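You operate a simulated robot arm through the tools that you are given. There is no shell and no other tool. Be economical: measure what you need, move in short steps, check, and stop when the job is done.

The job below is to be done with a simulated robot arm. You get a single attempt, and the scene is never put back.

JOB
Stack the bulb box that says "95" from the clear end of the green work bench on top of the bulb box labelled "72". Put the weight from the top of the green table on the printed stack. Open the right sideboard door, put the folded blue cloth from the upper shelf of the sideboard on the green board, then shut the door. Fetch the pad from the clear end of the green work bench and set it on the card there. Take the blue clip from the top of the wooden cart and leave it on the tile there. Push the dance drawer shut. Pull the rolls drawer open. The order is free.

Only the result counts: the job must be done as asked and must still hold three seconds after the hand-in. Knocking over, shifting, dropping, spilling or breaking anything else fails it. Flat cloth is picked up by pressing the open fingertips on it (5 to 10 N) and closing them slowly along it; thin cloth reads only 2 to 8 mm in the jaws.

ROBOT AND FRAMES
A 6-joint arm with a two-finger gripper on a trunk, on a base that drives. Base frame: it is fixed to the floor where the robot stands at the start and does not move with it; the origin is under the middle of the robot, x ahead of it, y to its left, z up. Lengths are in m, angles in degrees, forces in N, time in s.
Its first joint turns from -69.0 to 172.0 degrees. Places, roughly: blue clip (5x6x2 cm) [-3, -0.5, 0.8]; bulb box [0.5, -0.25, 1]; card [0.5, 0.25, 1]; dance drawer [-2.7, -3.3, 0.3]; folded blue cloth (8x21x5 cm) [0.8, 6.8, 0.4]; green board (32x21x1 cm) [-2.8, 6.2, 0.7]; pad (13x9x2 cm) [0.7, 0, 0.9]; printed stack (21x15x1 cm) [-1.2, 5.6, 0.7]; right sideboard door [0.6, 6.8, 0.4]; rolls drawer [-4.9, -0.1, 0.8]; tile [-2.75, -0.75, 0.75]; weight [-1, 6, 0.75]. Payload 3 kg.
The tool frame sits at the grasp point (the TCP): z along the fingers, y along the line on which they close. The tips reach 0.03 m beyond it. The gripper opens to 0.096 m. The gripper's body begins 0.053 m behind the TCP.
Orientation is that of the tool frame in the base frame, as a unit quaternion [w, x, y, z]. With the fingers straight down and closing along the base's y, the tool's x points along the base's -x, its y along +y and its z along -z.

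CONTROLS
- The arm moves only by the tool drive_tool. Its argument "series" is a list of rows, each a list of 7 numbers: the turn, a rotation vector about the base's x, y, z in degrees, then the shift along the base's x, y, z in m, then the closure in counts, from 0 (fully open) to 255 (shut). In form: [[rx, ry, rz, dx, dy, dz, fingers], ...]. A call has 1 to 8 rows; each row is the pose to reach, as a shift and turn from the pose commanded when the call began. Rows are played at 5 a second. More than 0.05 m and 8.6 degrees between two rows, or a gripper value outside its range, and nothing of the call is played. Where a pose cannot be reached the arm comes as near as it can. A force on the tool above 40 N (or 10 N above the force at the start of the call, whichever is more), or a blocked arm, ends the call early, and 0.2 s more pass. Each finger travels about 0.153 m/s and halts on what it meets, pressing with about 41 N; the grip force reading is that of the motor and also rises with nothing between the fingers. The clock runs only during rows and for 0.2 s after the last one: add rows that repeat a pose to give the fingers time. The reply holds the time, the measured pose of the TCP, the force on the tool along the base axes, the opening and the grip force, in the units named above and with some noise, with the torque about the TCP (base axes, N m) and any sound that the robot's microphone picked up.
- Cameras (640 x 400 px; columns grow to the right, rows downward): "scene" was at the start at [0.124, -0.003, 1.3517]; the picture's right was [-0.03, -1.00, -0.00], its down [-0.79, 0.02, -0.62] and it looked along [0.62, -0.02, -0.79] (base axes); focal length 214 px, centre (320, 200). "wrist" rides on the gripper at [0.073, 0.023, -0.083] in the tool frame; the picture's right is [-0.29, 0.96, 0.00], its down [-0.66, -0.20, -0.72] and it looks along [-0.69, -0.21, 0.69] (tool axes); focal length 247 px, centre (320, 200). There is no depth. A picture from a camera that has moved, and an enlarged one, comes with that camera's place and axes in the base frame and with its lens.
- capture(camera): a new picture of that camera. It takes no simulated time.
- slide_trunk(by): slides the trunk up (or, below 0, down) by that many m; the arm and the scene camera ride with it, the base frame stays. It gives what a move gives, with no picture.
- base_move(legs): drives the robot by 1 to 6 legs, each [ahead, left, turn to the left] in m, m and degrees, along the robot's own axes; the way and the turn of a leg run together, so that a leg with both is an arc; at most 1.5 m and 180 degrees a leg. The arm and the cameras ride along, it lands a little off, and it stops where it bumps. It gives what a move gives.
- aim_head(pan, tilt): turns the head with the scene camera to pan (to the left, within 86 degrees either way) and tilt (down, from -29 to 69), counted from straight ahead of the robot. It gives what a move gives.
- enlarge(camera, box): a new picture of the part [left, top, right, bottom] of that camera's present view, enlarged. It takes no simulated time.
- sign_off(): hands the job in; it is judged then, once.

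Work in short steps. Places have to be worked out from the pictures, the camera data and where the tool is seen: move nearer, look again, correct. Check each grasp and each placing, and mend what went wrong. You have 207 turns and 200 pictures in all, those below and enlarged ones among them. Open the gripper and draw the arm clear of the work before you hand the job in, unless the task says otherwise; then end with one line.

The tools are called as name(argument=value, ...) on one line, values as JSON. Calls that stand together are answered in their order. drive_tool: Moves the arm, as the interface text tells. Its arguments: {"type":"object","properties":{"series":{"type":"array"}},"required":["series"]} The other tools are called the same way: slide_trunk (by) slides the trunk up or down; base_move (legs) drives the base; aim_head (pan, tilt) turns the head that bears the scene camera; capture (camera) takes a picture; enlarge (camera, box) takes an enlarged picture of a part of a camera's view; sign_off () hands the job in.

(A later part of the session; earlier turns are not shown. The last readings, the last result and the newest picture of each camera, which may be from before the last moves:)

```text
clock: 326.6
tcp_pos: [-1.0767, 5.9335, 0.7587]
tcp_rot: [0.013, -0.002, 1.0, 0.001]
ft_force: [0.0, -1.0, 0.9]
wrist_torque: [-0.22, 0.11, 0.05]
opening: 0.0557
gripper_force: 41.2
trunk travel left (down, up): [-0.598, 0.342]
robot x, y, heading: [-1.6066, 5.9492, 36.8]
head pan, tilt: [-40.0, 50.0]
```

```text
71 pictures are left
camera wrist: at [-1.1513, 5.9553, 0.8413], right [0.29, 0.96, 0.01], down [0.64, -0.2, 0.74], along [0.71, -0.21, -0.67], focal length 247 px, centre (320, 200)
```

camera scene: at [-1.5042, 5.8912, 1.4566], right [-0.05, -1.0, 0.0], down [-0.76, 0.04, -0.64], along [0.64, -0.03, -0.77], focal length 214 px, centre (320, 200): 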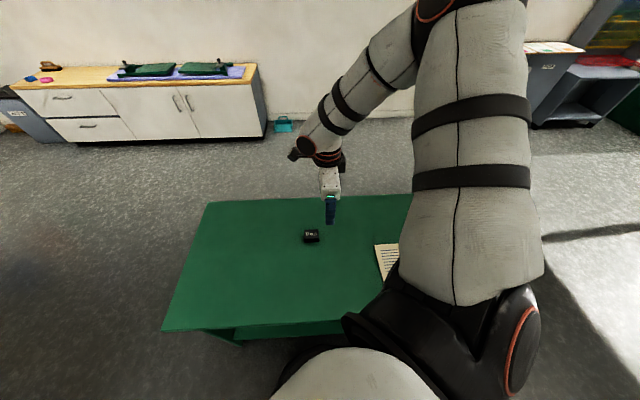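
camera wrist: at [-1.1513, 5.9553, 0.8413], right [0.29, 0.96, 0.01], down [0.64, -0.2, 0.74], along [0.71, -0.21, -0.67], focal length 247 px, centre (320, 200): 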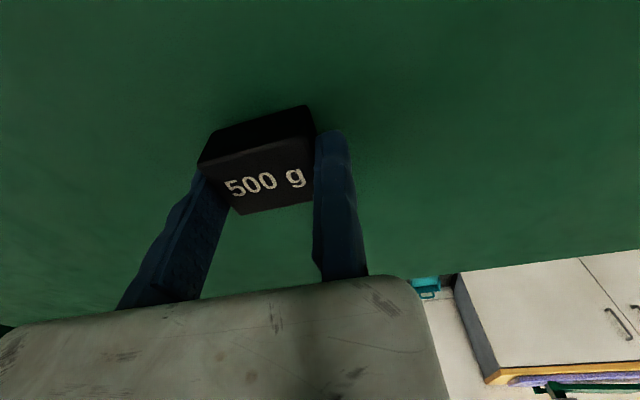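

Held (0.056 m). I lift and carry it to the printed stack at ≈(-1.20,5.56).

slide_trunk(by=0.1)

base_move(legs=[[-0.309, -0.199, 0]])

capture(camera="wrist")

enlarge(camera="scene", box=[220, 110, 420, 290])

```text
clock: 327.9
tcp_pos: [-1.0756, 5.9319, 0.8581]
tcp_rot: [0.012, -0.003, 1.0, 0.001]
ft_force: [0.3, 0.1, -4.6]
wrist_torque: [0.13, 0.0, 0.0]
opening: 0.0558
gripper_force: 40.8
trunk travel left (down, up): [-0.698, 0.242]
robot x, y, heading: [-1.6097, 5.9483, 36.6]
head pan, tilt: [-40.0, 50.0]
```

```text
clock: 330.2
tcp_pos: [-1.1985, 5.5922, 0.8586]
tcp_rot: [0.012, -0.003, 1.0, 0.001]
ft_force: [0.2, 0.2, -4.9]
wrist_torque: [0.16, 0.03, 0.01]
opening: 0.0555
gripper_force: 40.7
trunk travel left (down, up): [-0.698, 0.242]
robot x, y, heading: [-1.7281, 5.6096, 36.7]
head pan, tilt: [-40.0, 50.0]
```

```text
70 pictures are left
camera wrist: at [-1.2726, 5.6137, 0.9409], right [0.29, 0.96, 0.01], down [0.64, -0.2, 0.74], along [0.71, -0.21, -0.67], focal length 247 px, centre (320, 200)
```

wrist: 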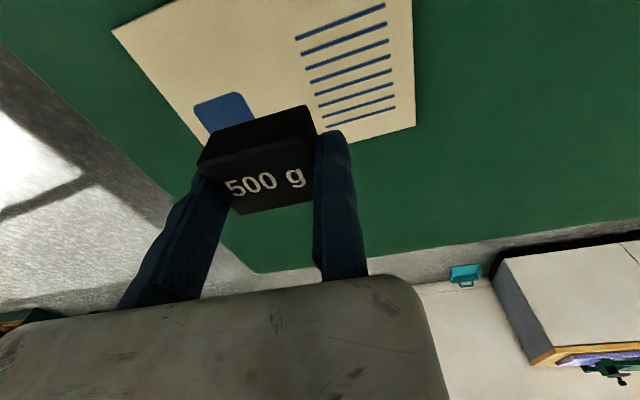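

```text
2.22 times, centred on (320, 200) of scene
camera zoom: at [-1.6118, 5.632, 1.3275], right [-0.06, -1.0, 0.0], down [-0.77, 0.04, -0.64], along [0.64, -0.04, -0.77], focal length 477 px, centre (320, 200)
```

zoom: 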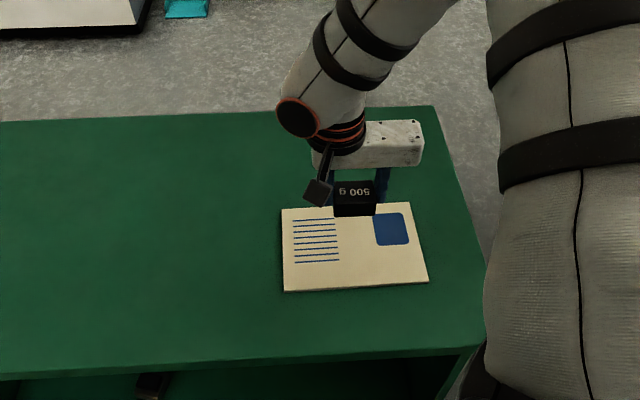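

The stack's centre is ≈(-1.216,5.56) and the weight is at (-1.194,5.564). I shift −0.022 in x and lower to contact.

drive_tool(series=[[0, 0, 0, -0.011, 0, 0, 255], [0, 0, 0, -0.022, 0, 0, 255]])

slide_trunk(by=-0.08)

slide_trunk(by=-0.008)

capture(camera="wrist")

```text
clock: 330.8
tcp_pos: [-1.2206, 5.5906, 0.8571]
tcp_rot: [0.012, -0.002, 1.0, 0.002]
ft_force: [0.5, 0.1, -4.7]
wrist_torque: [0.12, 0.01, 0.0]
opening: 0.0559
gripper_force: 40.9
trunk travel left (down, up): [-0.698, 0.242]
robot x, y, heading: [-1.7283, 5.609, 36.7]
head pan, tilt: [-40.0, 50.0]
```

```text
clock: 332.0
tcp_pos: [-1.2212, 5.5926, 0.7778]
tcp_rot: [0.012, -0.003, 1.0, 0.001]
ft_force: [-0.2, -0.4, -5.1]
wrist_torque: [0.11, 0.0, 0.0]
opening: 0.0556
gripper_force: 41.2
trunk travel left (down, up): [-0.618, 0.322]
robot x, y, heading: [-1.7269, 5.6074, 36.8]
head pan, tilt: [-40.0, 50.0]
```

```text
clock: 332.6
tcp_pos: [-1.2204, 5.5903, 0.7693]
tcp_rot: [0.012, -0.003, 1.0, 0.001]
ft_force: [-0.2, 0.2, -4.9]
wrist_torque: [0.1, -0.02, 0.01]
opening: 0.0555
gripper_force: 40.8
trunk travel left (down, up): [-0.61, 0.33]
robot x, y, heading: [-1.73, 5.6104, 36.8]
head pan, tilt: [-40.0, 50.0]
```

```text
68 pictures are left
camera wrist: at [-1.2952, 5.6131, 0.8524], right [0.29, 0.96, 0.01], down [0.64, -0.2, 0.74], along [0.71, -0.21, -0.67], focal length 247 px, centre (320, 200)
```

wrist: 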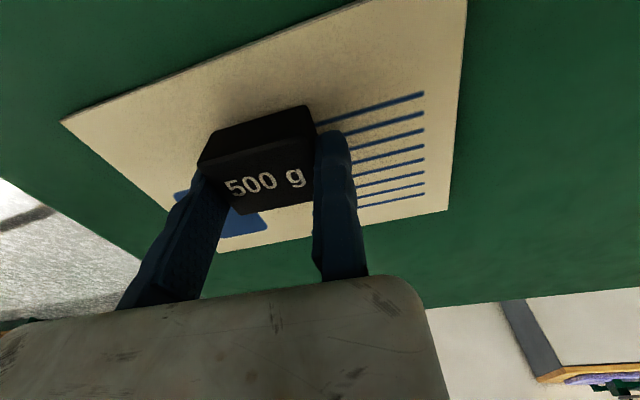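

The weight hovers just over the middle of the stack, with no contact yet. I lower 3 mm at a time.

slide_trunk(by=-0.003)

slide_trunk(by=-0.003)

```text
clock: 333.1
tcp_pos: [-1.2213, 5.59, 0.7664]
tcp_rot: [0.012, -0.003, 1.0, 0.001]
ft_force: [-0.4, 0.2, -4.6]
wrist_torque: [0.16, 0.0, 0.02]
opening: 0.0556
gripper_force: 41.2
trunk travel left (down, up): [-0.607, 0.333]
robot x, y, heading: [-1.7288, 5.6069, 36.6]
head pan, tilt: [-40.0, 50.0]
```

```text
clock: 333.6
tcp_pos: [-1.2213, 5.5915, 0.7654]
tcp_rot: [0.014, -0.002, 1.0, 0.001]
ft_force: [1.3, -1.6, 3.2]
wrist_torque: [-0.28, 0.09, 0.04]
opening: 0.0557
gripper_force: 40.9
trunk travel left (down, up): [-0.604, 0.336]
robot x, y, heading: [-1.7278, 5.605, 36.8]
head pan, tilt: [-40.0, 50.0]
```

Contact. I release, ease the fixed finger off, and rise.

drive_tool(series=[[0, 0, 0, 0, 0, 0, 140], [0, 0, 0, 0, 0, 0, 80], [0, 0, 0, 0, 0, 0, 50], [0, 0, 0, 0, 0.004, 0.003, 50], [0, 0, 0, 0, 0.005, 0.02, 50]])

slide_trunk(by=0.3)

capture(camera="scene")

```text
clock: 334.8
tcp_pos: [-1.2222, 5.5969, 0.7825]
tcp_rot: [0.013, -0.003, 1.0, 0.001]
ft_force: [-0.6, 0.6, 0.0]
wrist_torque: [0.04, 0.0, -0.01]
opening: 0.0773
gripper_force: 0.1
trunk travel left (down, up): [-0.604, 0.336]
robot x, y, heading: [-1.7294, 5.6045, 36.7]
head pan, tilt: [-40.0, 50.0]
```

```text
clock: 337.8
tcp_pos: [-1.2218, 5.597, 1.0814]
tcp_rot: [0.013, -0.003, 1.0, 0.0]
ft_force: [0.2, 0.3, 0.0]
wrist_torque: [-0.02, 0.0, 0.01]
opening: 0.0772
gripper_force: 0.0
trunk travel left (down, up): [-0.904, 0.036]
robot x, y, heading: [-1.728, 5.6065, 36.7]
head pan, tilt: [-40.0, 50.0]
```

```text
67 pictures are left
camera scene: at [-1.6127, 5.6322, 1.5336], right [-0.06, -1.0, 0.0], down [-0.76, 0.04, -0.64], along [0.64, -0.04, -0.77], focal length 214 px, centre (320, 200)
```

scene: 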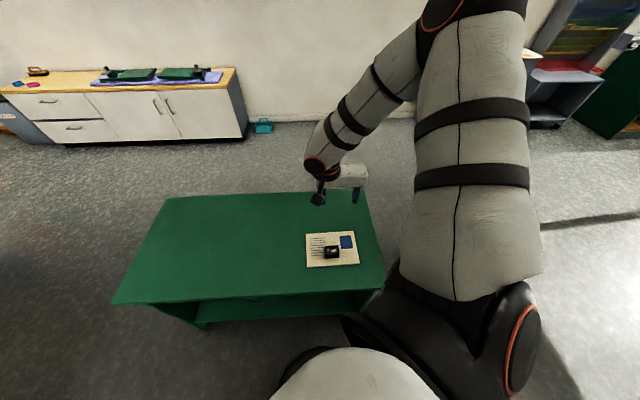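

The weight rests on the printed stack. Now to the sideboard: I drive around the front of the table to its right side and turn to face +x.

base_move(legs=[[-0.618, -0.662, 0], [0.66, -0.49, 0], [0.66, -0.49, 0], [0, 0, -36.7], [0, 1.0, 0], [0, 1.0, 0]])

aim_head(pan=0, tilt=40)

capture(camera="scene")

```text
clock: 361.8
tcp_pos: [0.189, 6.3853, 1.081]
tcp_rot: [0.012, 0.334, 0.942, -0.004]
ft_force: [0.1, -0.4, -0.8]
wrist_torque: [0.02, 0.01, -0.01]
opening: 0.0772
gripper_force: 0.0
trunk travel left (down, up): [-0.904, 0.036]
robot x, y, heading: [-0.1978, 6.7148, -2.8]
head pan, tilt: [-40.0, 50.0]
```

```text
clock: 362.9
tcp_pos: [0.1896, 6.3859, 1.0808]
tcp_rot: [0.012, 0.334, 0.943, -0.004]
ft_force: [0.5, -0.4, 0.3]
wrist_torque: [-0.01, -0.02, -0.01]
opening: 0.0774
gripper_force: 0.0
trunk travel left (down, up): [-0.904, 0.036]
robot x, y, heading: [-0.1956, 6.7144, -2.3]
head pan, tilt: [0.0, 40.0]
```

```text
66 pictures are left
camera scene: at [-0.0619, 6.7083, 1.5478], right [-0.05, -1.0, 0.0], down [-0.64, 0.03, -0.77], along [0.77, -0.03, -0.64], focal length 214 px, centre (320, 200)
```

scene: 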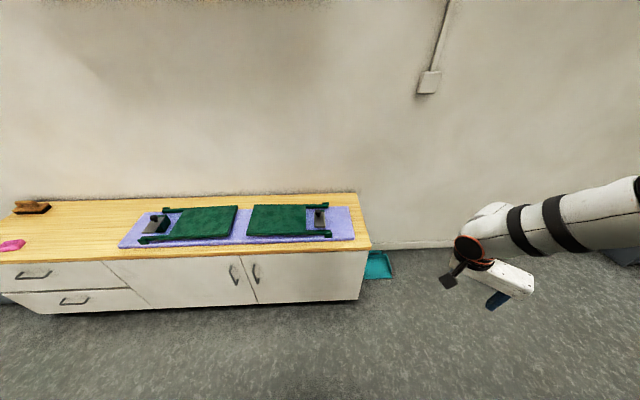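

The right door spans y≈6.40–7.1 (hinge on the right), with a vertical handle near (0.605,7.03,0.49). I yaw the tool to align with y and pitch it horizontal, pointing +x, fingers closing sideways.

drive_tool(series=[[0, 0, 8, 0, 0, 0, 0], [0, 0, 16, 0, 0, 0, 0], [0, 0, 24, 0, 0, 0, 0], [0, 0, 32, 0, 0, 0, 0], [0, 0, 39, 0, 0, 0, 0]])

drive_tool(series=[[0, -7.5, 0, 0.02, 0, 0.002, 0], [0, -15, 0, 0.04, 0, 0.006, 0], [0, -22.5, 0, 0.06, 0, 0.014, 0], [0, -30, 0, 0.08, 0, 0.025, 0], [0, -37.5, 0, 0.1, 0, 0.04, 0], [0, -45, 0, 0.12, 0, 0.055, 0]])

drive_tool(series=[[0, -7.5, 0, 0.02, 0, 0.02, 0], [0, -15, 0, 0.035, 0, 0.04, 0], [0, -22.5, 0, 0.05, 0, 0.06, 0], [0, -30, 0, 0.06, 0, 0.08, 0], [0, -37.5, 0, 0.07, 0, 0.1, 0], [0, -45, 0, 0.08, 0, 0.12, 0]])

capture(camera="scene")

```text
clock: 364.1
tcp_pos: [0.1901, 6.3859, 1.0821]
tcp_rot: [0.013, -0.001, 1.0, 0.001]
ft_force: [0.0, 0.0, -0.1]
wrist_torque: [0.05, 0.02, -0.01]
opening: 0.0962
gripper_force: 0.1
trunk travel left (down, up): [-0.904, 0.036]
robot x, y, heading: [-0.1947, 6.7141, -2.6]
head pan, tilt: [0.0, 40.0]
```

```text
clock: 365.5
tcp_pos: [0.3109, 6.3853, 1.1387]
tcp_rot: [0.395, 0.0, 0.919, 0.002]
ft_force: [0.3, -0.2, 0.2]
wrist_torque: [-0.01, 0.03, 0.02]
opening: 0.0962
gripper_force: 0.0
trunk travel left (down, up): [-0.904, 0.036]
robot x, y, heading: [-0.1978, 6.7178, -2.3]
head pan, tilt: [0.0, 40.0]
```

```text
clock: 366.9
tcp_pos: [0.367, 6.3946, 1.2632]
tcp_rot: [0.717, 0.0, 0.697, -0.002]
ft_force: [0.0, 0.0, 0.2]
wrist_torque: [0.01, -0.01, 0.02]
opening: 0.096
gripper_force: 0.1
out of reach, approached as far as the arm can: row 5, 6
trunk travel left (down, up): [-0.904, 0.036]
robot x, y, heading: [-0.1964, 6.7152, -2.4]
head pan, tilt: [0.0, 40.0]
```

```text
65 pictures are left
camera scene: at [-0.0618, 6.709, 1.5478], right [-0.04, -1.0, 0.0], down [-0.64, 0.03, -0.77], along [0.77, -0.03, -0.64], focal length 214 px, centre (320, 200)
```

scene: 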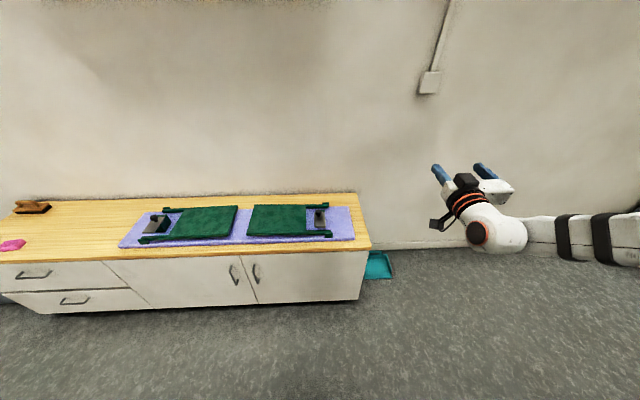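

Horizontal works. I move left 0.63 m, back a little, and lower the trunk to handle height, then re-measure the handle from the low viewpoint.

base_move(legs=[[-0.15, 0.63, 2.4]])

slide_trunk(by=-0.4)

slide_trunk(by=-0.38)

capture(camera="scene")

```text
clock: 370.5
tcp_pos: [0.2486, 7.0667, 1.2624]
tcp_rot: [0.716, -0.016, 0.698, 0.015]
ft_force: [-0.2, 1.1, 0.5]
wrist_torque: [0.01, 0.02, 0.01]
opening: 0.0964
gripper_force: 0.0
trunk travel left (down, up): [-0.904, 0.036]
robot x, y, heading: [-0.3288, 7.3675, 0.0]
head pan, tilt: [0.0, 40.0]
```

```text
clock: 374.4
tcp_pos: [0.2487, 7.0675, 0.8637]
tcp_rot: [0.716, -0.016, 0.698, 0.015]
ft_force: [0.6, 0.8, 0.5]
wrist_torque: [0.03, 0.02, -0.03]
opening: 0.096
gripper_force: 0.1
trunk travel left (down, up): [-0.504, 0.436]
robot x, y, heading: [-0.3268, 7.3625, -0.1]
head pan, tilt: [0.0, 40.0]
```

```text
clock: 378.0
tcp_pos: [0.2488, 7.0686, 0.4831]
tcp_rot: [0.716, -0.015, 0.698, 0.014]
ft_force: [-0.6, 0.5, 0.4]
wrist_torque: [0.0, 0.0, 0.01]
opening: 0.0962
gripper_force: 0.1
trunk travel left (down, up): [-0.124, 0.816]
robot x, y, heading: [-0.3306, 7.3628, -0.0]
head pan, tilt: [0.0, 40.0]
```

```text
64 pictures are left
camera scene: at [-0.1948, 7.3634, 0.7678], right [0.0, -1.0, 0.0], down [-0.64, 0.0, -0.77], along [0.77, 0.0, -0.64], focal length 214 px, centre (320, 200)
```

scene: 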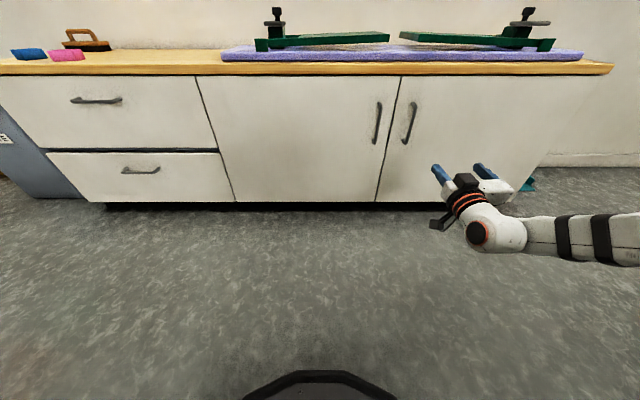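

Triangulated handle: (0.602,7.032,0.481). I approach: ahead 0.25 m and right 0.026 m, then check.

base_move(legs=[[0.25, -0.026, 0]])

capture(camera="wrist")

enlarge(camera="scene", box=[380, 60, 540, 260])

```text
clock: 379.8
tcp_pos: [0.4956, 7.0451, 0.4817]
tcp_rot: [0.715, -0.018, 0.698, 0.017]
ft_force: [0.1, 0.4, -0.9]
wrist_torque: [-0.02, 0.01, 0.01]
opening: 0.0959
gripper_force: 0.0
trunk travel left (down, up): [-0.124, 0.816]
robot x, y, heading: [-0.0794, 7.3386, 0.5]
head pan, tilt: [0.0, 40.0]
```

```text
63 pictures are left
camera wrist: at [0.4139, 7.064, 0.409], right [-0.05, 0.95, 0.29], down [-0.73, -0.24, 0.64], along [0.68, -0.18, 0.71], focal length 247 px, centre (320, 200)
```

wrist: 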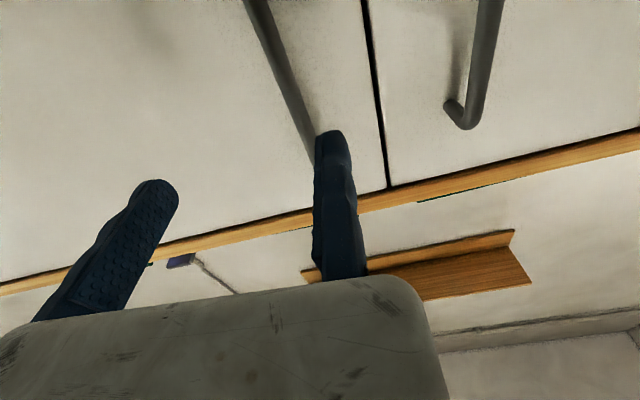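

```text
2.00 times, centred on (460, 160) of scene
camera zoom: at [0.0511, 7.3386, 0.7678], right [0.01, -1.0, 0.0], down [-0.64, 0.0, -0.77], along [0.77, 0.0, -0.64], focal length 429 px, centre (40, 280)
```

zoom: 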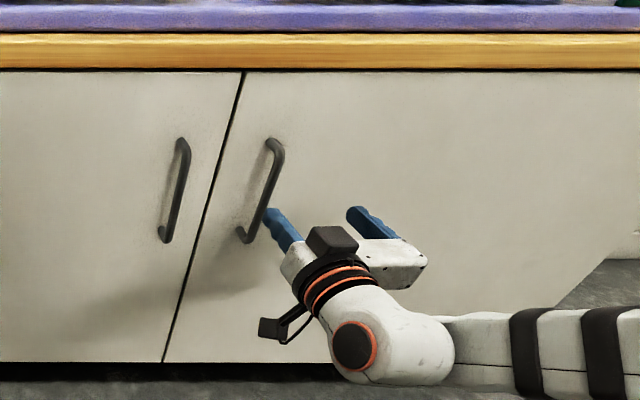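

The bar lies just inside the fixed finger. I advance 0.1 m and shift right 6 mm, then close.

base_move(legs=[[0.1, -0.007, 0]])

drive_tool(series=[[0, 0, 0, 0, 0, 0, 100], [0, 0, 0, 0, 0, 0, 170], [0, 0, 0, 0, 0, 0, 220], [0, 0, 0, 0, 0, 0, 255], [0, 0, 0, 0, 0, 0, 255]])

capture(camera="wrist")

```text
clock: 381.0
tcp_pos: [0.5792, 7.0396, 0.4818]
tcp_rot: [0.716, -0.017, 0.698, 0.016]
ft_force: [-10.6, 4.5, 4.2]
wrist_torque: [-0.25, -0.04, -1.2]
opening: 0.0957
gripper_force: 0.0
trunk travel left (down, up): [-0.124, 0.816]
robot x, y, heading: [0.0065, 7.3303, 0.3]
head pan, tilt: [0.0, 40.0]
stopped in leg 1: the force on the tool passed its limit at 161 N (the readings are from after the stop); the commanded pose is now the measured one
```

```text
clock: 382.2
tcp_pos: [0.5812, 7.0395, 0.48]
tcp_rot: [0.715, -0.017, 0.699, 0.017]
ft_force: [0.3, 3.7, -0.9]
wrist_torque: [0.09, 0.02, -0.02]
opening: 0.0114
gripper_force: 44.8
trunk travel left (down, up): [-0.124, 0.816]
robot x, y, heading: [0.0072, 7.3322, 0.0]
head pan, tilt: [0.0, 40.0]
```

```text
61 pictures are left
camera wrist: at [0.4989, 7.0582, 0.4066], right [-0.05, 0.95, 0.29], down [-0.73, -0.24, 0.65], along [0.69, -0.18, 0.71], focal length 247 px, centre (320, 200)
```

wrist: 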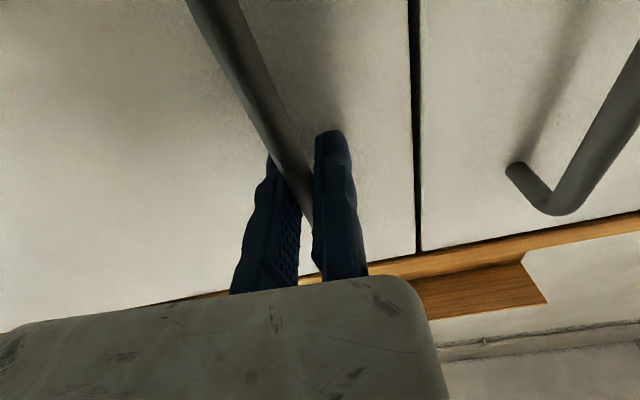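

Bar gripped. The door should swing about a hinge near (0.61,6.40), so I rotate the whole robot rigidly about that hinge: first 10°.

base_move(legs=[[-0.1627, -0.1052, 10]])

capture(camera="scene")

```text
clock: 383.8
tcp_pos: [0.4824, 7.0257, 0.4802]
tcp_rot: [0.712, -0.069, 0.695, 0.073]
ft_force: [0.5, -1.8, -6.1]
wrist_torque: [0.04, -1.01, -0.01]
opening: 0.0117
gripper_force: 44.7
trunk travel left (down, up): [-0.124, 0.816]
robot x, y, heading: [-0.1309, 7.2271, 9.8]
head pan, tilt: [0.0, 40.0]
stopped in leg 1: the force on the tool passed its limit at 42 N (the readings are from after the stop); the commanded pose is now the measured one
```

```text
60 pictures are left
camera scene: at [-0.002, 7.2459, 0.7676], right [0.17, -0.99, 0.0], down [-0.63, -0.11, -0.77], along [0.75, 0.13, -0.64], focal length 214 px, centre (320, 200)
```

scene: 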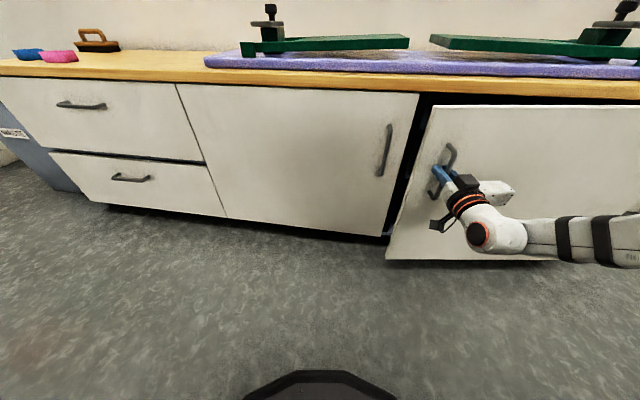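

The door opened ~10°. The handle's chord implies a hinge radius of 0.54 m (hinge ≈(0.61,6.50)); I update the arc and continue 12°.

base_move(legs=[[-0.1764, -0.127, 12]])

base_move(legs=[[-0.1764, -0.127, 12]])

capture(camera="scene")

```text
clock: 385.6
tcp_pos: [0.3711, 6.9906, 0.4796]
tcp_rot: [0.699, -0.146, 0.684, 0.15]
ft_force: [-0.9, 0.7, 2.7]
wrist_torque: [-0.32, 0.71, 0.02]
opening: 0.0117
gripper_force: 45.3
trunk travel left (down, up): [-0.124, 0.816]
robot x, y, heading: [-0.272, 7.0518, 21.6]
head pan, tilt: [0.0, 40.0]
stopped in leg 1: the force on the tool passed its limit at 41 N (the readings are from after the stop); the commanded pose is now the measured one
```

```text
clock: 387.3
tcp_pos: [0.2705, 6.9355, 0.479]
tcp_rot: [0.678, -0.221, 0.664, 0.224]
ft_force: [-10.5, 15.4, -2.3]
wrist_torque: [1.01, -0.95, -0.02]
opening: 0.0118
gripper_force: 44.7
trunk travel left (down, up): [-0.124, 0.816]
robot x, y, heading: [-0.3666, 6.859, 34.0]
head pan, tilt: [0.0, 40.0]
```

```text
59 pictures are left
camera scene: at [-0.26, 6.9328, 0.7678], right [0.56, -0.83, 0.0], down [-0.53, -0.36, -0.77], along [0.64, 0.43, -0.64], focal length 214 px, centre (320, 200)
```

scene: 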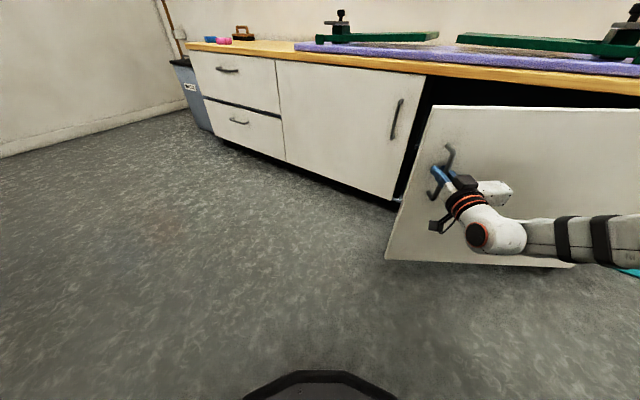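

Smooth. Refit hinge: (0.614,6.42), r=0.617. I continue three more 12° arcs.

base_move(legs=[[-0.191, -0.119, 12]])

base_move(legs=[[-0.191, -0.119, 12]])

base_move(legs=[[-0.191, -0.119, 12]])

capture(camera="scene")

```text
clock: 389.0
tcp_pos: [0.1711, 6.8502, 0.4804]
tcp_rot: [0.652, -0.287, 0.638, 0.291]
ft_force: [-10.0, 10.8, -1.4]
wrist_torque: [1.02, -0.52, -0.07]
opening: 0.0117
gripper_force: 44.9
trunk travel left (down, up): [-0.124, 0.816]
robot x, y, heading: [-0.4414, 6.6457, 45.6]
head pan, tilt: [0.0, 40.0]
```

```text
clock: 390.7
tcp_pos: [0.0887, 6.7453, 0.4801]
tcp_rot: [0.618, -0.351, 0.604, 0.36]
ft_force: [2.3, -2.6, 3.9]
wrist_torque: [-0.26, 0.29, 0.02]
opening: 0.0116
gripper_force: 44.8
trunk travel left (down, up): [-0.124, 0.816]
robot x, y, heading: [-0.4657, 6.4156, 57.8]
head pan, tilt: [0.0, 40.0]
```

```text
clock: 392.4
tcp_pos: [0.0337, 6.631, 0.48]
tcp_rot: [0.577, -0.412, 0.565, 0.422]
ft_force: [12.2, -3.9, 4.2]
wrist_torque: [-0.46, 0.17, 0.05]
opening: 0.0115
gripper_force: 45.0
trunk travel left (down, up): [-0.124, 0.816]
robot x, y, heading: [-0.4407, 6.1943, 69.5]
head pan, tilt: [0.0, 40.0]
```

```text
58 pictures are left
camera scene: at [-0.3953, 6.32, 0.7679], right [0.94, -0.35, 0.0], down [-0.22, -0.6, -0.77], along [0.26, 0.72, -0.64], focal length 214 px, centre (320, 200)
```

scene: 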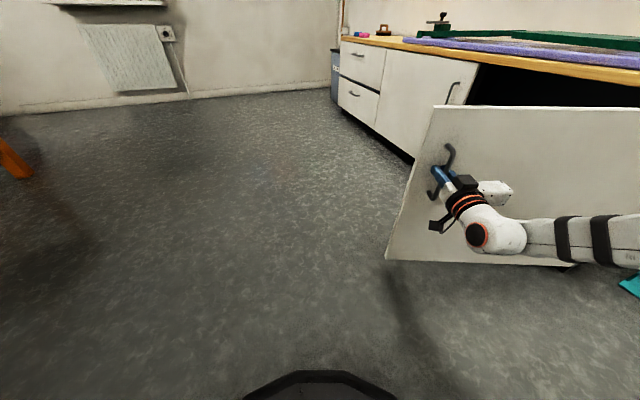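

Door at ~70°. One more 15° arc, then release.

base_move(legs=[[-0.239, -0.149, 15]])

drive_tool(series=[[0, 0, 0, 0, 0, 0, 200], [0, 0, 0, 0, 0, 0, 100], [0, 0, 0, 0, 0, 0, 30], [0, 0, 0, 0, 0, 0, 0]])

capture(camera="wrist")

```text
clock: 394.5
tcp_pos: [0.0, 6.4705, 0.4796]
tcp_rot: [0.517, -0.483, 0.506, 0.492]
ft_force: [-0.8, -0.5, 4.6]
wrist_torque: [-1.19, 0.25, 0.01]
opening: 0.0117
gripper_force: 44.4
trunk travel left (down, up): [-0.124, 0.816]
robot x, y, heading: [-0.3503, 5.9291, 84.8]
head pan, tilt: [0.0, 40.0]
stopped in leg 1: the force on the tool passed its limit at 41 N (the readings are from after the stop); the commanded pose is now the measured one
```

```text
clock: 395.5
tcp_pos: [0.0006, 6.47, 0.4792]
tcp_rot: [0.516, -0.485, 0.505, 0.493]
ft_force: [-1.7, 0.5, 0.8]
wrist_torque: [0.09, 0.04, 0.03]
opening: 0.096
gripper_force: 0.1
trunk travel left (down, up): [-0.124, 0.816]
robot x, y, heading: [-0.3464, 5.9297, 84.4]
head pan, tilt: [0.0, 40.0]
```

```text
57 pictures are left
camera wrist: at [-0.0254, 6.3902, 0.406], right [-0.96, 0.04, 0.29], down [0.17, -0.74, 0.65], along [0.24, 0.67, 0.7], focal length 247 px, centre (320, 200)
```

wrist: 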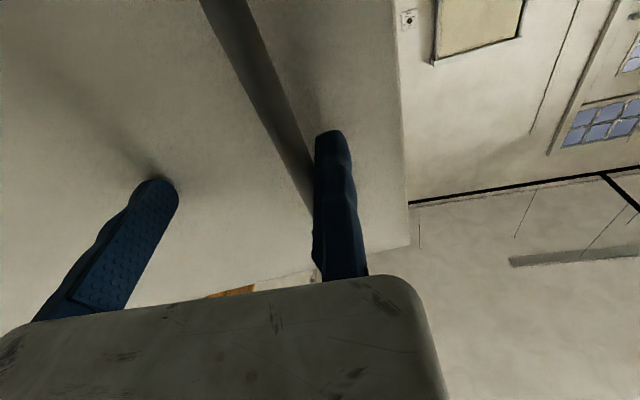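

Released but still around the bar. To give my elbow room later, I re-grip and swing the door further, past 90° to ~110°.

drive_tool(series=[[0, 0, 0, 0, 0, 0, 120], [0, 0, 0, 0, 0, 0, 200], [0, 0, 0, 0, 0, 0, 255], [0, 0, 0, 0, 0, 0, 255]])

base_move(legs=[[-0.191, -0.119, 12]])

base_move(legs=[[-0.191, -0.119, 12]])

```text
clock: 396.5
tcp_pos: [-0.0002, 6.4702, 0.4798]
tcp_rot: [0.517, -0.484, 0.507, 0.492]
ft_force: [-1.8, 0.4, -0.7]
wrist_torque: [-0.1, 0.25, 0.04]
opening: 0.0115
gripper_force: 44.9
trunk travel left (down, up): [-0.124, 0.816]
robot x, y, heading: [-0.3474, 5.9251, 84.2]
head pan, tilt: [0.0, 40.0]
```

```text
clock: 398.2
tcp_pos: [0.0031, 6.3431, 0.4796]
tcp_rot: [0.462, -0.536, 0.452, 0.543]
ft_force: [-29.1, -3.5, -5.8]
wrist_torque: [1.35, 0.84, 0.09]
opening: 0.0115
gripper_force: 45.1
trunk travel left (down, up): [-0.124, 0.816]
robot x, y, heading: [-0.2209, 5.7398, 96.4]
head pan, tilt: [0.0, 40.0]
```

```text
clock: 399.9
tcp_pos: [0.0324, 6.217, 0.4796]
tcp_rot: [0.403, -0.578, 0.394, 0.59]
ft_force: [15.7, 31.9, 7.7]
wrist_torque: [0.1, 0.23, 0.02]
opening: 0.0118
gripper_force: 45.2
trunk travel left (down, up): [-0.124, 0.816]
robot x, y, heading: [-0.0662, 5.5798, 108.3]
head pan, tilt: [0.0, 40.0]
```

Door at ~109°. I release, back straight off, and raise the trunk.

drive_tool(series=[[0, 0, 0, 0, 0, 0, 200], [0, 0, 0, 0, 0, 0, 100], [0, 0, 0, 0, 0, 0, 30], [0, 0, 0, 0, 0, 0, 0]])

base_move(legs=[[-0.2, 0, 0]])

slide_trunk(by=0.4)

slide_trunk(by=0.3)

capture(camera="scene")

```text
clock: 400.9
tcp_pos: [0.0316, 6.2171, 0.4804]
tcp_rot: [0.404, -0.578, 0.394, 0.59]
ft_force: [-0.2, -0.1, -0.2]
wrist_torque: [-0.04, -0.01, -0.02]
opening: 0.0962
gripper_force: 0.1
trunk travel left (down, up): [-0.124, 0.816]
robot x, y, heading: [-0.0618, 5.5796, 108.4]
head pan, tilt: [0.0, 40.0]
```

```text
clock: 402.5
tcp_pos: [0.0991, 6.0186, 0.4805]
tcp_rot: [0.404, -0.577, 0.394, 0.59]
ft_force: [-0.6, 0.0, -0.6]
wrist_torque: [0.03, 0.0, -0.02]
opening: 0.0962
gripper_force: 0.0
trunk travel left (down, up): [-0.124, 0.816]
robot x, y, heading: [-0.0015, 5.3795, 108.0]
head pan, tilt: [0.0, 40.0]
```

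```text
clock: 406.4
tcp_pos: [0.0988, 6.0196, 0.8806]
tcp_rot: [0.404, -0.578, 0.393, 0.591]
ft_force: [0.5, -0.4, 0.3]
wrist_torque: [0.0, 0.0, -0.01]
opening: 0.096
gripper_force: 0.0
trunk travel left (down, up): [-0.524, 0.416]
robot x, y, heading: [0.0019, 5.3831, 108.0]
head pan, tilt: [0.0, 40.0]
```

```text
clock: 409.4
tcp_pos: [0.0991, 6.0182, 1.1795]
tcp_rot: [0.405, -0.577, 0.395, 0.589]
ft_force: [-0.1, -0.8, 0.6]
wrist_torque: [0.02, 0.0, 0.02]
opening: 0.0961
gripper_force: 0.1
trunk travel left (down, up): [-0.824, 0.116]
robot x, y, heading: [-0.0003, 5.3827, 108.1]
head pan, tilt: [0.0, 40.0]
```

```text
56 pictures are left
camera scene: at [-0.0422, 5.5093, 1.4678], right [0.95, 0.31, 0.0], down [0.2, -0.61, -0.77], along [-0.24, 0.73, -0.64], focal length 214 px, centre (320, 200)
```

scene: 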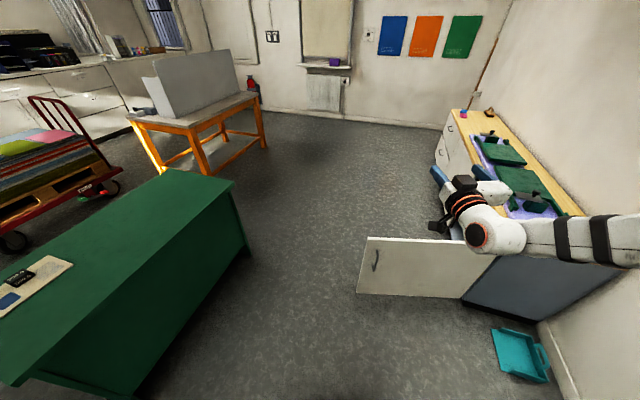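

I drive through the corridor left of the open door to the front of the sideboard and turn to face +x.

base_move(legs=[[0.1545, 0.4755, 0], [0.761, -0.247, 0], [0.856, -0.278, 0], [0, 0, -123]])

slide_trunk(by=-0.4)

slide_trunk(by=-0.1)

aim_head(pan=0, tilt=30)

capture(camera="scene")

```text
clock: 425.6
tcp_pos: [-0.0378, 6.6077, 1.1796]
tcp_rot: [0.711, 0.078, 0.694, -0.082]
ft_force: [0.2, 0.0, 0.1]
wrist_torque: [0.0, 0.0, 0.04]
opening: 0.0958
gripper_force: 0.0
trunk travel left (down, up): [-0.824, 0.116]
robot x, y, heading: [-0.5118, 7.0463, -15.9]
head pan, tilt: [0.0, 40.0]
```

```text
clock: 429.4
tcp_pos: [-0.0379, 6.6077, 0.7794]
tcp_rot: [0.71, 0.079, 0.695, -0.082]
ft_force: [0.1, -0.8, 0.6]
wrist_torque: [-0.02, 0.01, 0.01]
opening: 0.0962
gripper_force: 0.0
trunk travel left (down, up): [-0.424, 0.516]
robot x, y, heading: [-0.5048, 7.0482, -16.2]
head pan, tilt: [0.0, 40.0]
```

```text
clock: 430.7
tcp_pos: [-0.0379, 6.6078, 0.6813]
tcp_rot: [0.711, 0.078, 0.694, -0.082]
ft_force: [-0.2, -0.7, 0.6]
wrist_torque: [-0.01, 0.01, 0.01]
opening: 0.0959
gripper_force: 0.1
trunk travel left (down, up): [-0.324, 0.616]
robot x, y, heading: [-0.5118, 7.0486, -16.2]
head pan, tilt: [0.0, 40.0]
```

```text
clock: 431.5
tcp_pos: [-0.0382, 6.6083, 0.6808]
tcp_rot: [0.71, 0.079, 0.695, -0.082]
ft_force: [-0.2, -0.3, 0.3]
wrist_torque: [0.01, 0.01, 0.0]
opening: 0.0963
gripper_force: 0.0
trunk travel left (down, up): [-0.324, 0.616]
robot x, y, heading: [-0.5077, 7.0443, -15.9]
head pan, tilt: [0.0, 30.0]
```

```text
55 pictures are left
camera scene: at [-0.3755, 7.0074, 0.9831], right [-0.28, -0.96, 0.0], down [-0.48, 0.14, -0.87], along [0.83, -0.24, -0.5], focal length 214 px, centre (320, 200)
```

scene: 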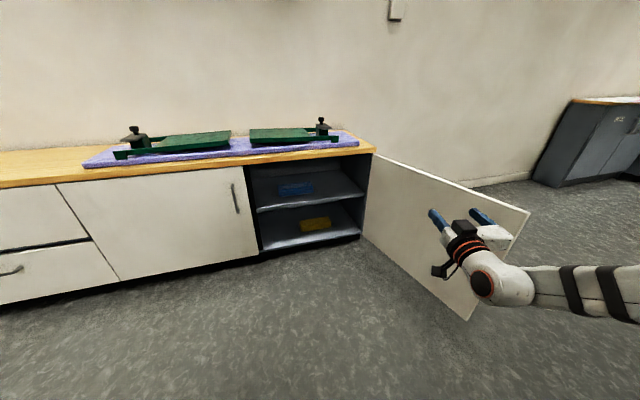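

enlarge(camera="scene", box=[230, 130, 400, 265])

```text
2.96 times, centred on (315, 198) of scene
camera zoom: at [-0.3755, 7.0074, 0.9831], right [-0.28, -0.96, 0.0], down [-0.48, 0.14, -0.87], along [0.83, -0.24, -0.5], focal length 636 px, centre (335, 207)
```

zoom: 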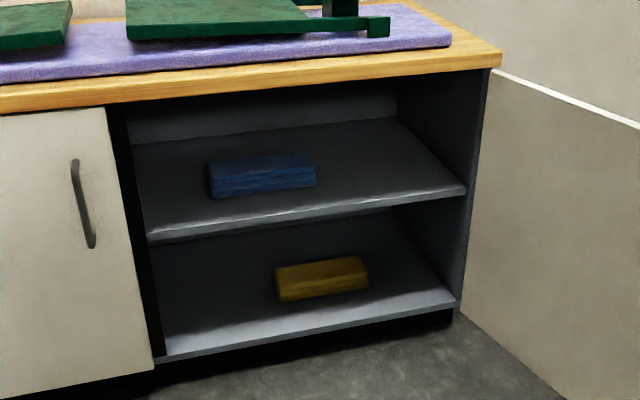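

The blue cloth lies across the upper shelf (shelf z≈0.378): x 0.725–0.805, y 6.73–6.94, top ≈0.43. Plan: hook it from behind with closed, downward-pitched fingers and drag it until it overhangs the shelf edge, then pinch its thickness. I orient the tool first.

drive_tool(series=[[0, 0, 6.5, 0, 0, 0, 100], [0, 0, 13, 0, 0, 0, 200], [0, 7.5, 13, 0, 0, 0, 255], [0, 15, 13, 0, 0, 0, 255], [0, 22, 13, 0, 0, 0, 255], [0, 29, 13, 0, 0, 0, 255], [0, 36, 13, 0, 0, 0, 255]])

capture(camera="scene")

```text
clock: 433.1
tcp_pos: [-0.0394, 6.6092, 0.6819]
tcp_rot: [0.463, -0.031, 0.886, -0.022]
ft_force: [-0.5, -0.4, -0.2]
wrist_torque: [0.03, 0.0, 0.01]
opening: 0.0003
gripper_force: 32.9
out of reach, approached as far as the arm can: row 1, 2, 3, 4, 5, 6
trunk travel left (down, up): [-0.324, 0.616]
robot x, y, heading: [-0.5097, 7.0464, -15.8]
head pan, tilt: [0.0, 30.0]
```

```text
53 pictures are left
camera scene: at [-0.3751, 7.0081, 0.9831], right [-0.28, -0.96, 0.0], down [-0.48, 0.14, -0.87], along [0.83, -0.24, -0.5], focal length 214 px, centre (320, 200)
```

scene: 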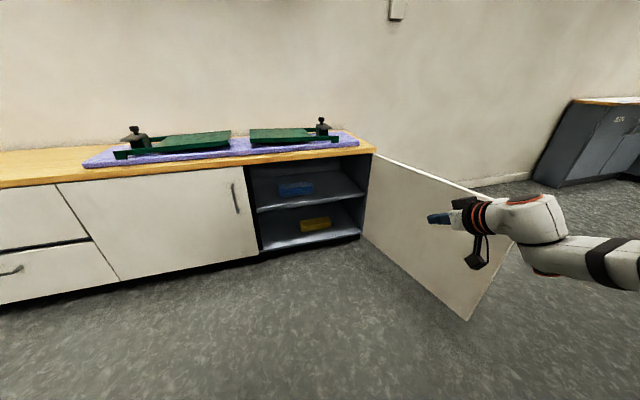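

The tool points forward-down 35°. The camera hangs below, so I roll the tool 90° about its axis: the camera goes to the +y side, and this roll is also needed for pinching vertically.

drive_tool(series=[[6.7, 0, -4.7, 0, 0, 0, 255], [13.4, 0, -9.4, 0, 0, 0, 255], [20.2, 0, -14, 0, 0, 0, 255], [26.9, 0, -18.7, 0, 0, 0, 255], [33.6, 0, -23.4, 0, 0, 0, 255], [40.3, 0, -28, 0, 0, 0, 255]])

drive_tool(series=[[6.7, 0, -4.7, 0, 0, 0, 255], [13.4, 0, -9.4, 0, 0, 0, 255], [20.2, 0, -14, 0, 0, 0, 255], [26.9, 0, -18.7, 0, 0, 0, 255], [33.6, 0, -23.4, 0, 0, 0, 255]])

capture(camera="scene")

```text
clock: 434.5
tcp_pos: [-0.0372, 6.6081, 0.6782]
tcp_rot: [0.427, 0.343, 0.819, 0.171]
ft_force: [0.5, 0.4, 0.0]
wrist_torque: [-0.02, -0.01, 0.0]
opening: 0.0001
gripper_force: 32.6
trunk travel left (down, up): [-0.324, 0.616]
robot x, y, heading: [-0.511, 7.0444, -15.8]
head pan, tilt: [0.0, 30.0]
```

```text
clock: 435.7
tcp_pos: [-0.0379, 6.6067, 0.6802]
tcp_rot: [0.336, 0.609, 0.648, 0.31]
ft_force: [-0.1, 0.4, 0.3]
wrist_torque: [0.01, 0.01, 0.01]
opening: 0.0
gripper_force: 33.0
trunk travel left (down, up): [-0.324, 0.616]
robot x, y, heading: [-0.5093, 7.0447, -16.0]
head pan, tilt: [0.0, 30.0]
```

```text
52 pictures are left
camera scene: at [-0.3754, 7.0074, 0.9831], right [-0.28, -0.96, 0.0], down [-0.48, 0.14, -0.87], along [0.83, -0.24, -0.5], focal length 214 px, centre (320, 200)
```

scene: 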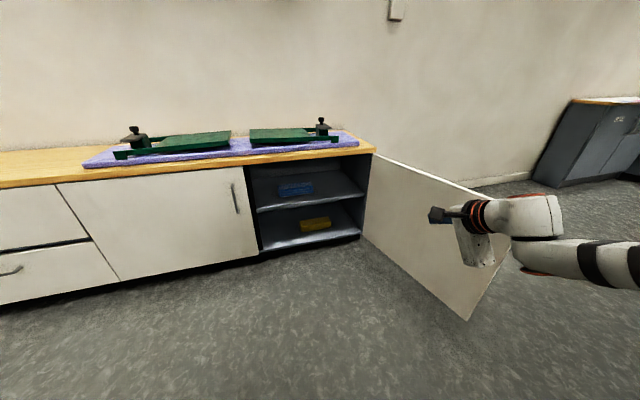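

In this roll the gripper body would hang down into the cloth. I roll a further 90°, bringing the camera on top and the body out sideways, which suits hooking.

drive_tool(series=[[6.7, 0, -4.8, 0, 0, 0, 255], [13.4, 0, -9.6, 0, 0, 0, 255], [20.1, 0, -14.4, 0, 0, 0, 255], [26.8, 0, -19.2, 0, 0, 0, 255], [33.5, 0, -24, 0, 0, 0, 255], [40.2, 0, -28.8, 0, 0, 0, 255]])

drive_tool(series=[[6.7, 0, -4.8, 0, 0, 0, 255], [13.4, 0, -9.6, 0, 0, 0, 255], [20.1, 0, -14.4, 0, 0, 0, 255], [26.8, 0, -19.2, 0, 0, 0, 255], [33, 0, -23.6, 0, 0, 0, 255]])

capture(camera="scene")

```text
clock: 437.1
tcp_pos: [-0.0389, 6.6063, 0.6796]
tcp_rot: [0.175, 0.824, 0.337, 0.42]
ft_force: [-0.7, -0.6, -0.3]
wrist_torque: [0.02, 0.0, -0.01]
opening: 0.0
gripper_force: 32.9
out of reach, approached as far as the arm can: row 2, 3, 4, 5
trunk travel left (down, up): [-0.324, 0.616]
robot x, y, heading: [-0.508, 7.0505, -16.1]
head pan, tilt: [0.0, 30.0]
```

```text
clock: 438.3
tcp_pos: [-0.0616, 6.6103, 0.6717]
tcp_rot: [0.016, 0.89, 0.03, 0.455]
ft_force: [0.4, -0.4, 0.3]
wrist_torque: [-0.03, 0.01, -0.02]
opening: 0.0001
gripper_force: 33.2
out of reach, approached as far as the arm can: row 3, 4, 5
trunk travel left (down, up): [-0.324, 0.616]
robot x, y, heading: [-0.5117, 7.045, -16.1]
head pan, tilt: [0.0, 30.0]
```

```text
51 pictures are left
camera scene: at [-0.3755, 7.0072, 0.9831], right [-0.28, -0.96, 0.0], down [-0.48, 0.14, -0.87], along [0.83, -0.24, -0.5], focal length 214 px, centre (320, 200)
```

scene: 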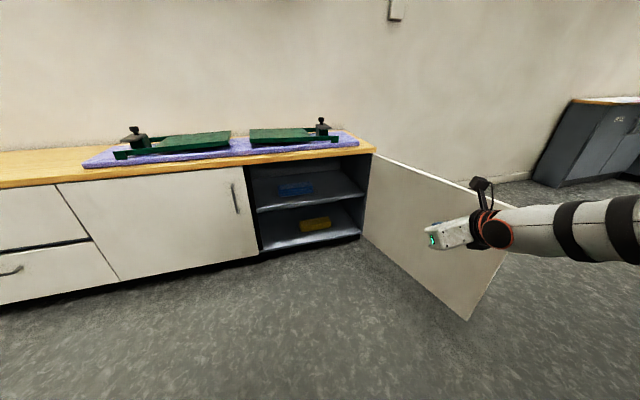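

With the present forearm direction (heading −y), the elbow would meet the door/side panel. I yaw the tool +45° about the wrist so that I can then turn the robot −45° and have the forearm lead back and away.

drive_tool(series=[[0, 0, 7.5, -0.0014, 0.0211, 0, 255], [0, 0, 15, -0.0055, 0.0419, 0, 255], [0, 0, 22.5, -0.0123, 0.062, 0, 255], [0, 0, 30, -0.0217, 0.081, 0, 255], [0, 0, 37.5, -0.0335, 0.0986, 0, 255], [0, 0, 45, -0.0474, 0.1146, 0, 255]])

aim_head(pan=-50, tilt=35)

capture(camera="scene")

```text
clock: 439.7
tcp_pos: [-0.1069, 6.728, 0.6728]
tcp_rot: [-0.158, 0.81, 0.37, 0.426]
ft_force: [0.3, -0.2, 0.2]
wrist_torque: [0.0, -0.01, -0.01]
opening: 0.0
gripper_force: 33.1
out of reach, approached as far as the arm can: row 1, 2, 3, 4
trunk travel left (down, up): [-0.324, 0.616]
robot x, y, heading: [-0.5097, 7.0479, -16.2]
head pan, tilt: [0.0, 30.0]
```

```text
clock: 440.8
tcp_pos: [-0.1062, 6.7267, 0.6718]
tcp_rot: [-0.158, 0.811, 0.369, 0.425]
ft_force: [0.5, -0.1, 0.2]
wrist_torque: [0.0, 0.0, -0.01]
opening: 0.0004
gripper_force: 32.9
trunk travel left (down, up): [-0.324, 0.616]
robot x, y, heading: [-0.5108, 7.0509, -16.3]
head pan, tilt: [-50.0, 35.0]
```

```text
50 pictures are left
camera scene: at [-0.4265, 6.9519, 0.9753], right [-0.91, -0.41, 0.0], down [-0.23, 0.52, -0.82], along [0.33, -0.75, -0.57], focal length 214 px, centre (320, 200)
```

scene: 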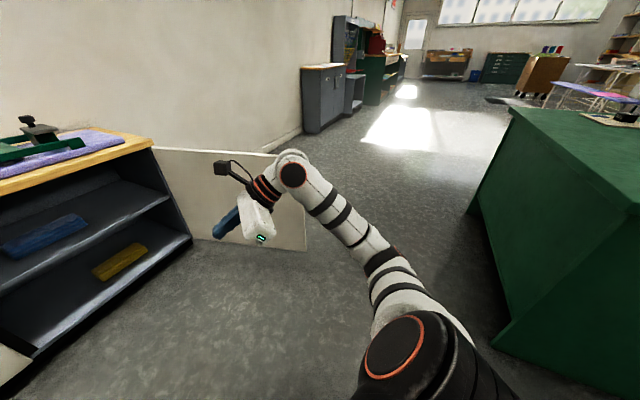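

Now I see the arm runs straight back to my shoulder, so there is no conflict with the door. The best stance is heading ≈+3° with the tool at azimuth 0: I yaw the tool back −64°, then turn the base +19°.

drive_tool(series=[[0, 0, -8, 0.0148, -0.0171, 0, 255], [0, 0, -16, 0.0271, -0.0361, 0, 255], [0, 0, -24, 0.0366, -0.0565, 0, 255], [0, 0, -32, 0.0432, -0.0782, 0, 255], [0, 0, -40, 0.0468, -0.1005, 0, 255], [0, 0, -48, 0.0472, -0.1231, 0, 255], [0, 0, -56, 0.0444, -0.1455, 0, 255], [0, 0, -64, 0.0386, -0.1673, 0, 255]])

base_move(legs=[[0, 0, 19]])

capture(camera="scene")

```text
clock: 442.6
tcp_pos: [-0.01, 6.5093, 0.6859]
tcp_rot: [0.092, 0.886, -0.109, 0.441]
ft_force: [-0.4, 0.5, 0.0]
wrist_torque: [0.01, -0.02, 0.0]
opening: 0.0002
gripper_force: 32.9
out of reach, approached as far as the arm can: row 5, 6, 7, 8
trunk travel left (down, up): [-0.324, 0.616]
robot x, y, heading: [-0.508, 7.0486, -15.9]
head pan, tilt: [-50.0, 35.0]
```

```text
clock: 444.1
tcp_pos: [0.1384, 6.7003, 0.6841]
tcp_rot: [0.018, 0.891, 0.038, 0.451]
ft_force: [0.9, -0.6, 0.0]
wrist_torque: [0.01, 0.02, -0.04]
opening: 0.0
gripper_force: 32.1
trunk travel left (down, up): [-0.324, 0.616]
robot x, y, heading: [-0.5078, 7.0464, 3.2]
head pan, tilt: [-50.0, 35.0]
```

```text
49 pictures are left
camera scene: at [-0.4003, 6.9843, 0.9753], right [-0.73, -0.68, 0.0], down [-0.39, 0.42, -0.82], along [0.56, -0.6, -0.57], focal length 214 px, centre (320, 200)
```

scene: 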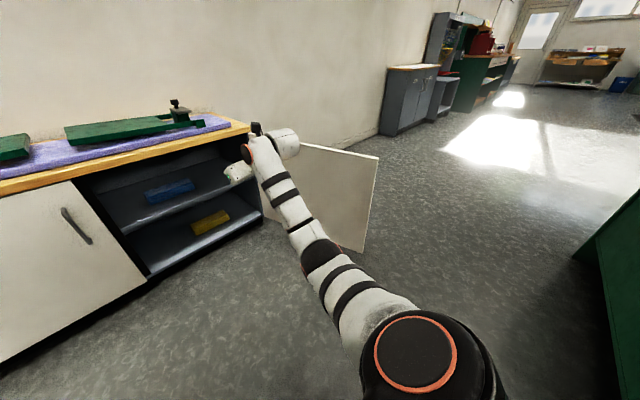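

Excellent: the arm is straight with long reach (0.65 m ahead). I lower to TCP z≈0.475, align with the cloth centre (y 6.834) and approach the opening.

slide_trunk(by=-0.209)

base_move(legs=[[0, 0.134, -3.2], [0.4, 0, 0]])

capture(camera="wrist")

capture(camera="scene")

```text
clock: 446.3
tcp_pos: [0.1392, 6.7004, 0.4752]
tcp_rot: [0.018, 0.892, 0.039, 0.451]
ft_force: [-1.0, 0.0, -0.3]
wrist_torque: [-0.01, -0.05, -0.02]
opening: 0.0001
gripper_force: 33.1
trunk travel left (down, up): [-0.115, 0.825]
robot x, y, heading: [-0.5105, 7.0448, 2.9]
head pan, tilt: [-50.0, 35.0]
```

```text
clock: 449.8
tcp_pos: [0.517, 6.7931, 0.4774]
tcp_rot: [0.032, 0.893, 0.01, 0.45]
ft_force: [-0.4, 0.1, -0.8]
wrist_torque: [0.02, -0.02, 0.04]
opening: 0.0
gripper_force: 33.3
trunk travel left (down, up): [-0.115, 0.825]
robot x, y, heading: [-0.1085, 7.1815, -0.6]
head pan, tilt: [-50.0, 35.0]
```

```text
48 pictures are left
camera wrist: at [0.4945, 6.7785, 0.5876], right [-0.18, -0.97, -0.17], down [-0.97, 0.21, -0.11], along [0.15, 0.15, -0.98], focal length 247 px, centre (320, 200)
```

wrist: 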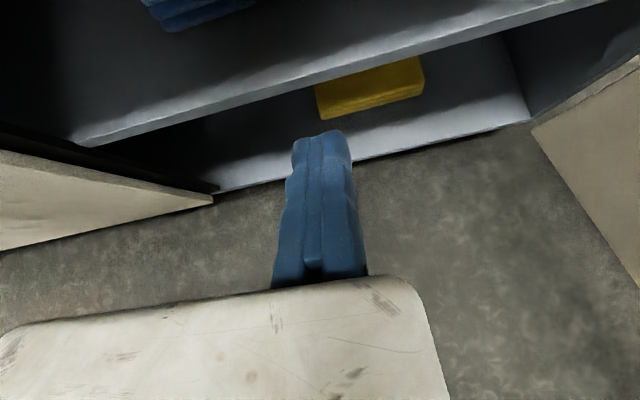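

```text
47 pictures are left
camera scene: at [-0.002, 7.1102, 0.7663], right [-0.77, -0.63, 0.0], down [-0.36, 0.44, -0.82], along [0.52, -0.63, -0.57], focal length 214 px, centre (320, 200)
```

scene: 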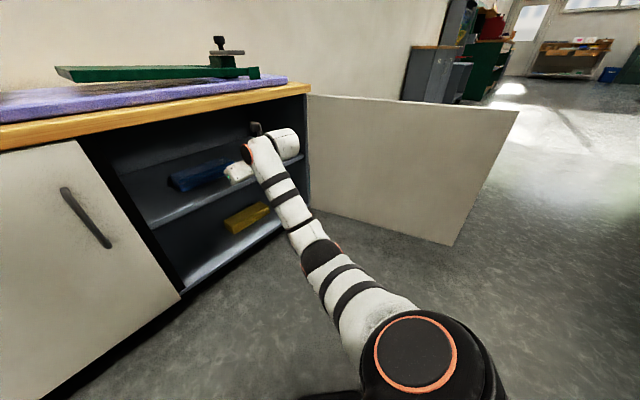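

The fingers head in 3° right of straight and slightly right of centre; I turn +3° (which recentres y) and advance 0.15 m.

base_move(legs=[[0, 0, 3.2], [0.15, 0, 0]])

capture(camera="wrist")

```text
clock: 451.6
tcp_pos: [0.6892, 6.8342, 0.4758]
tcp_rot: [0.02, 0.892, 0.035, 0.451]
ft_force: [0.5, 0.3, -0.3]
wrist_torque: [-0.02, 0.01, 0.01]
opening: 0.0
gripper_force: 33.2
trunk travel left (down, up): [-0.115, 0.825]
robot x, y, heading: [0.0459, 7.1856, 2.4]
head pan, tilt: [-50.0, 35.0]
```

```text
46 pictures are left
camera wrist: at [0.6673, 6.8182, 0.5876], right [-0.13, -0.98, -0.17], down [-0.98, 0.15, -0.11], along [0.14, 0.15, -0.98], focal length 247 px, centre (320, 200)
```

wrist: 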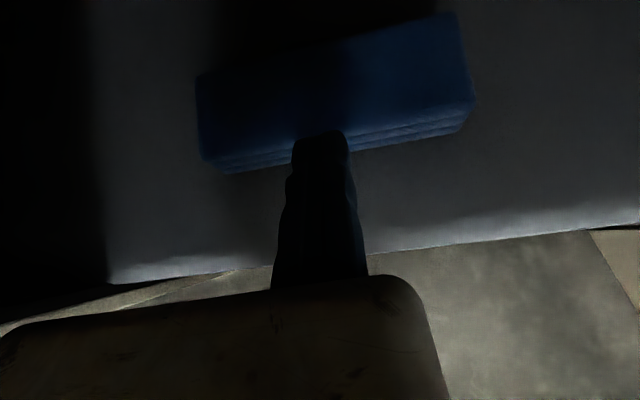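

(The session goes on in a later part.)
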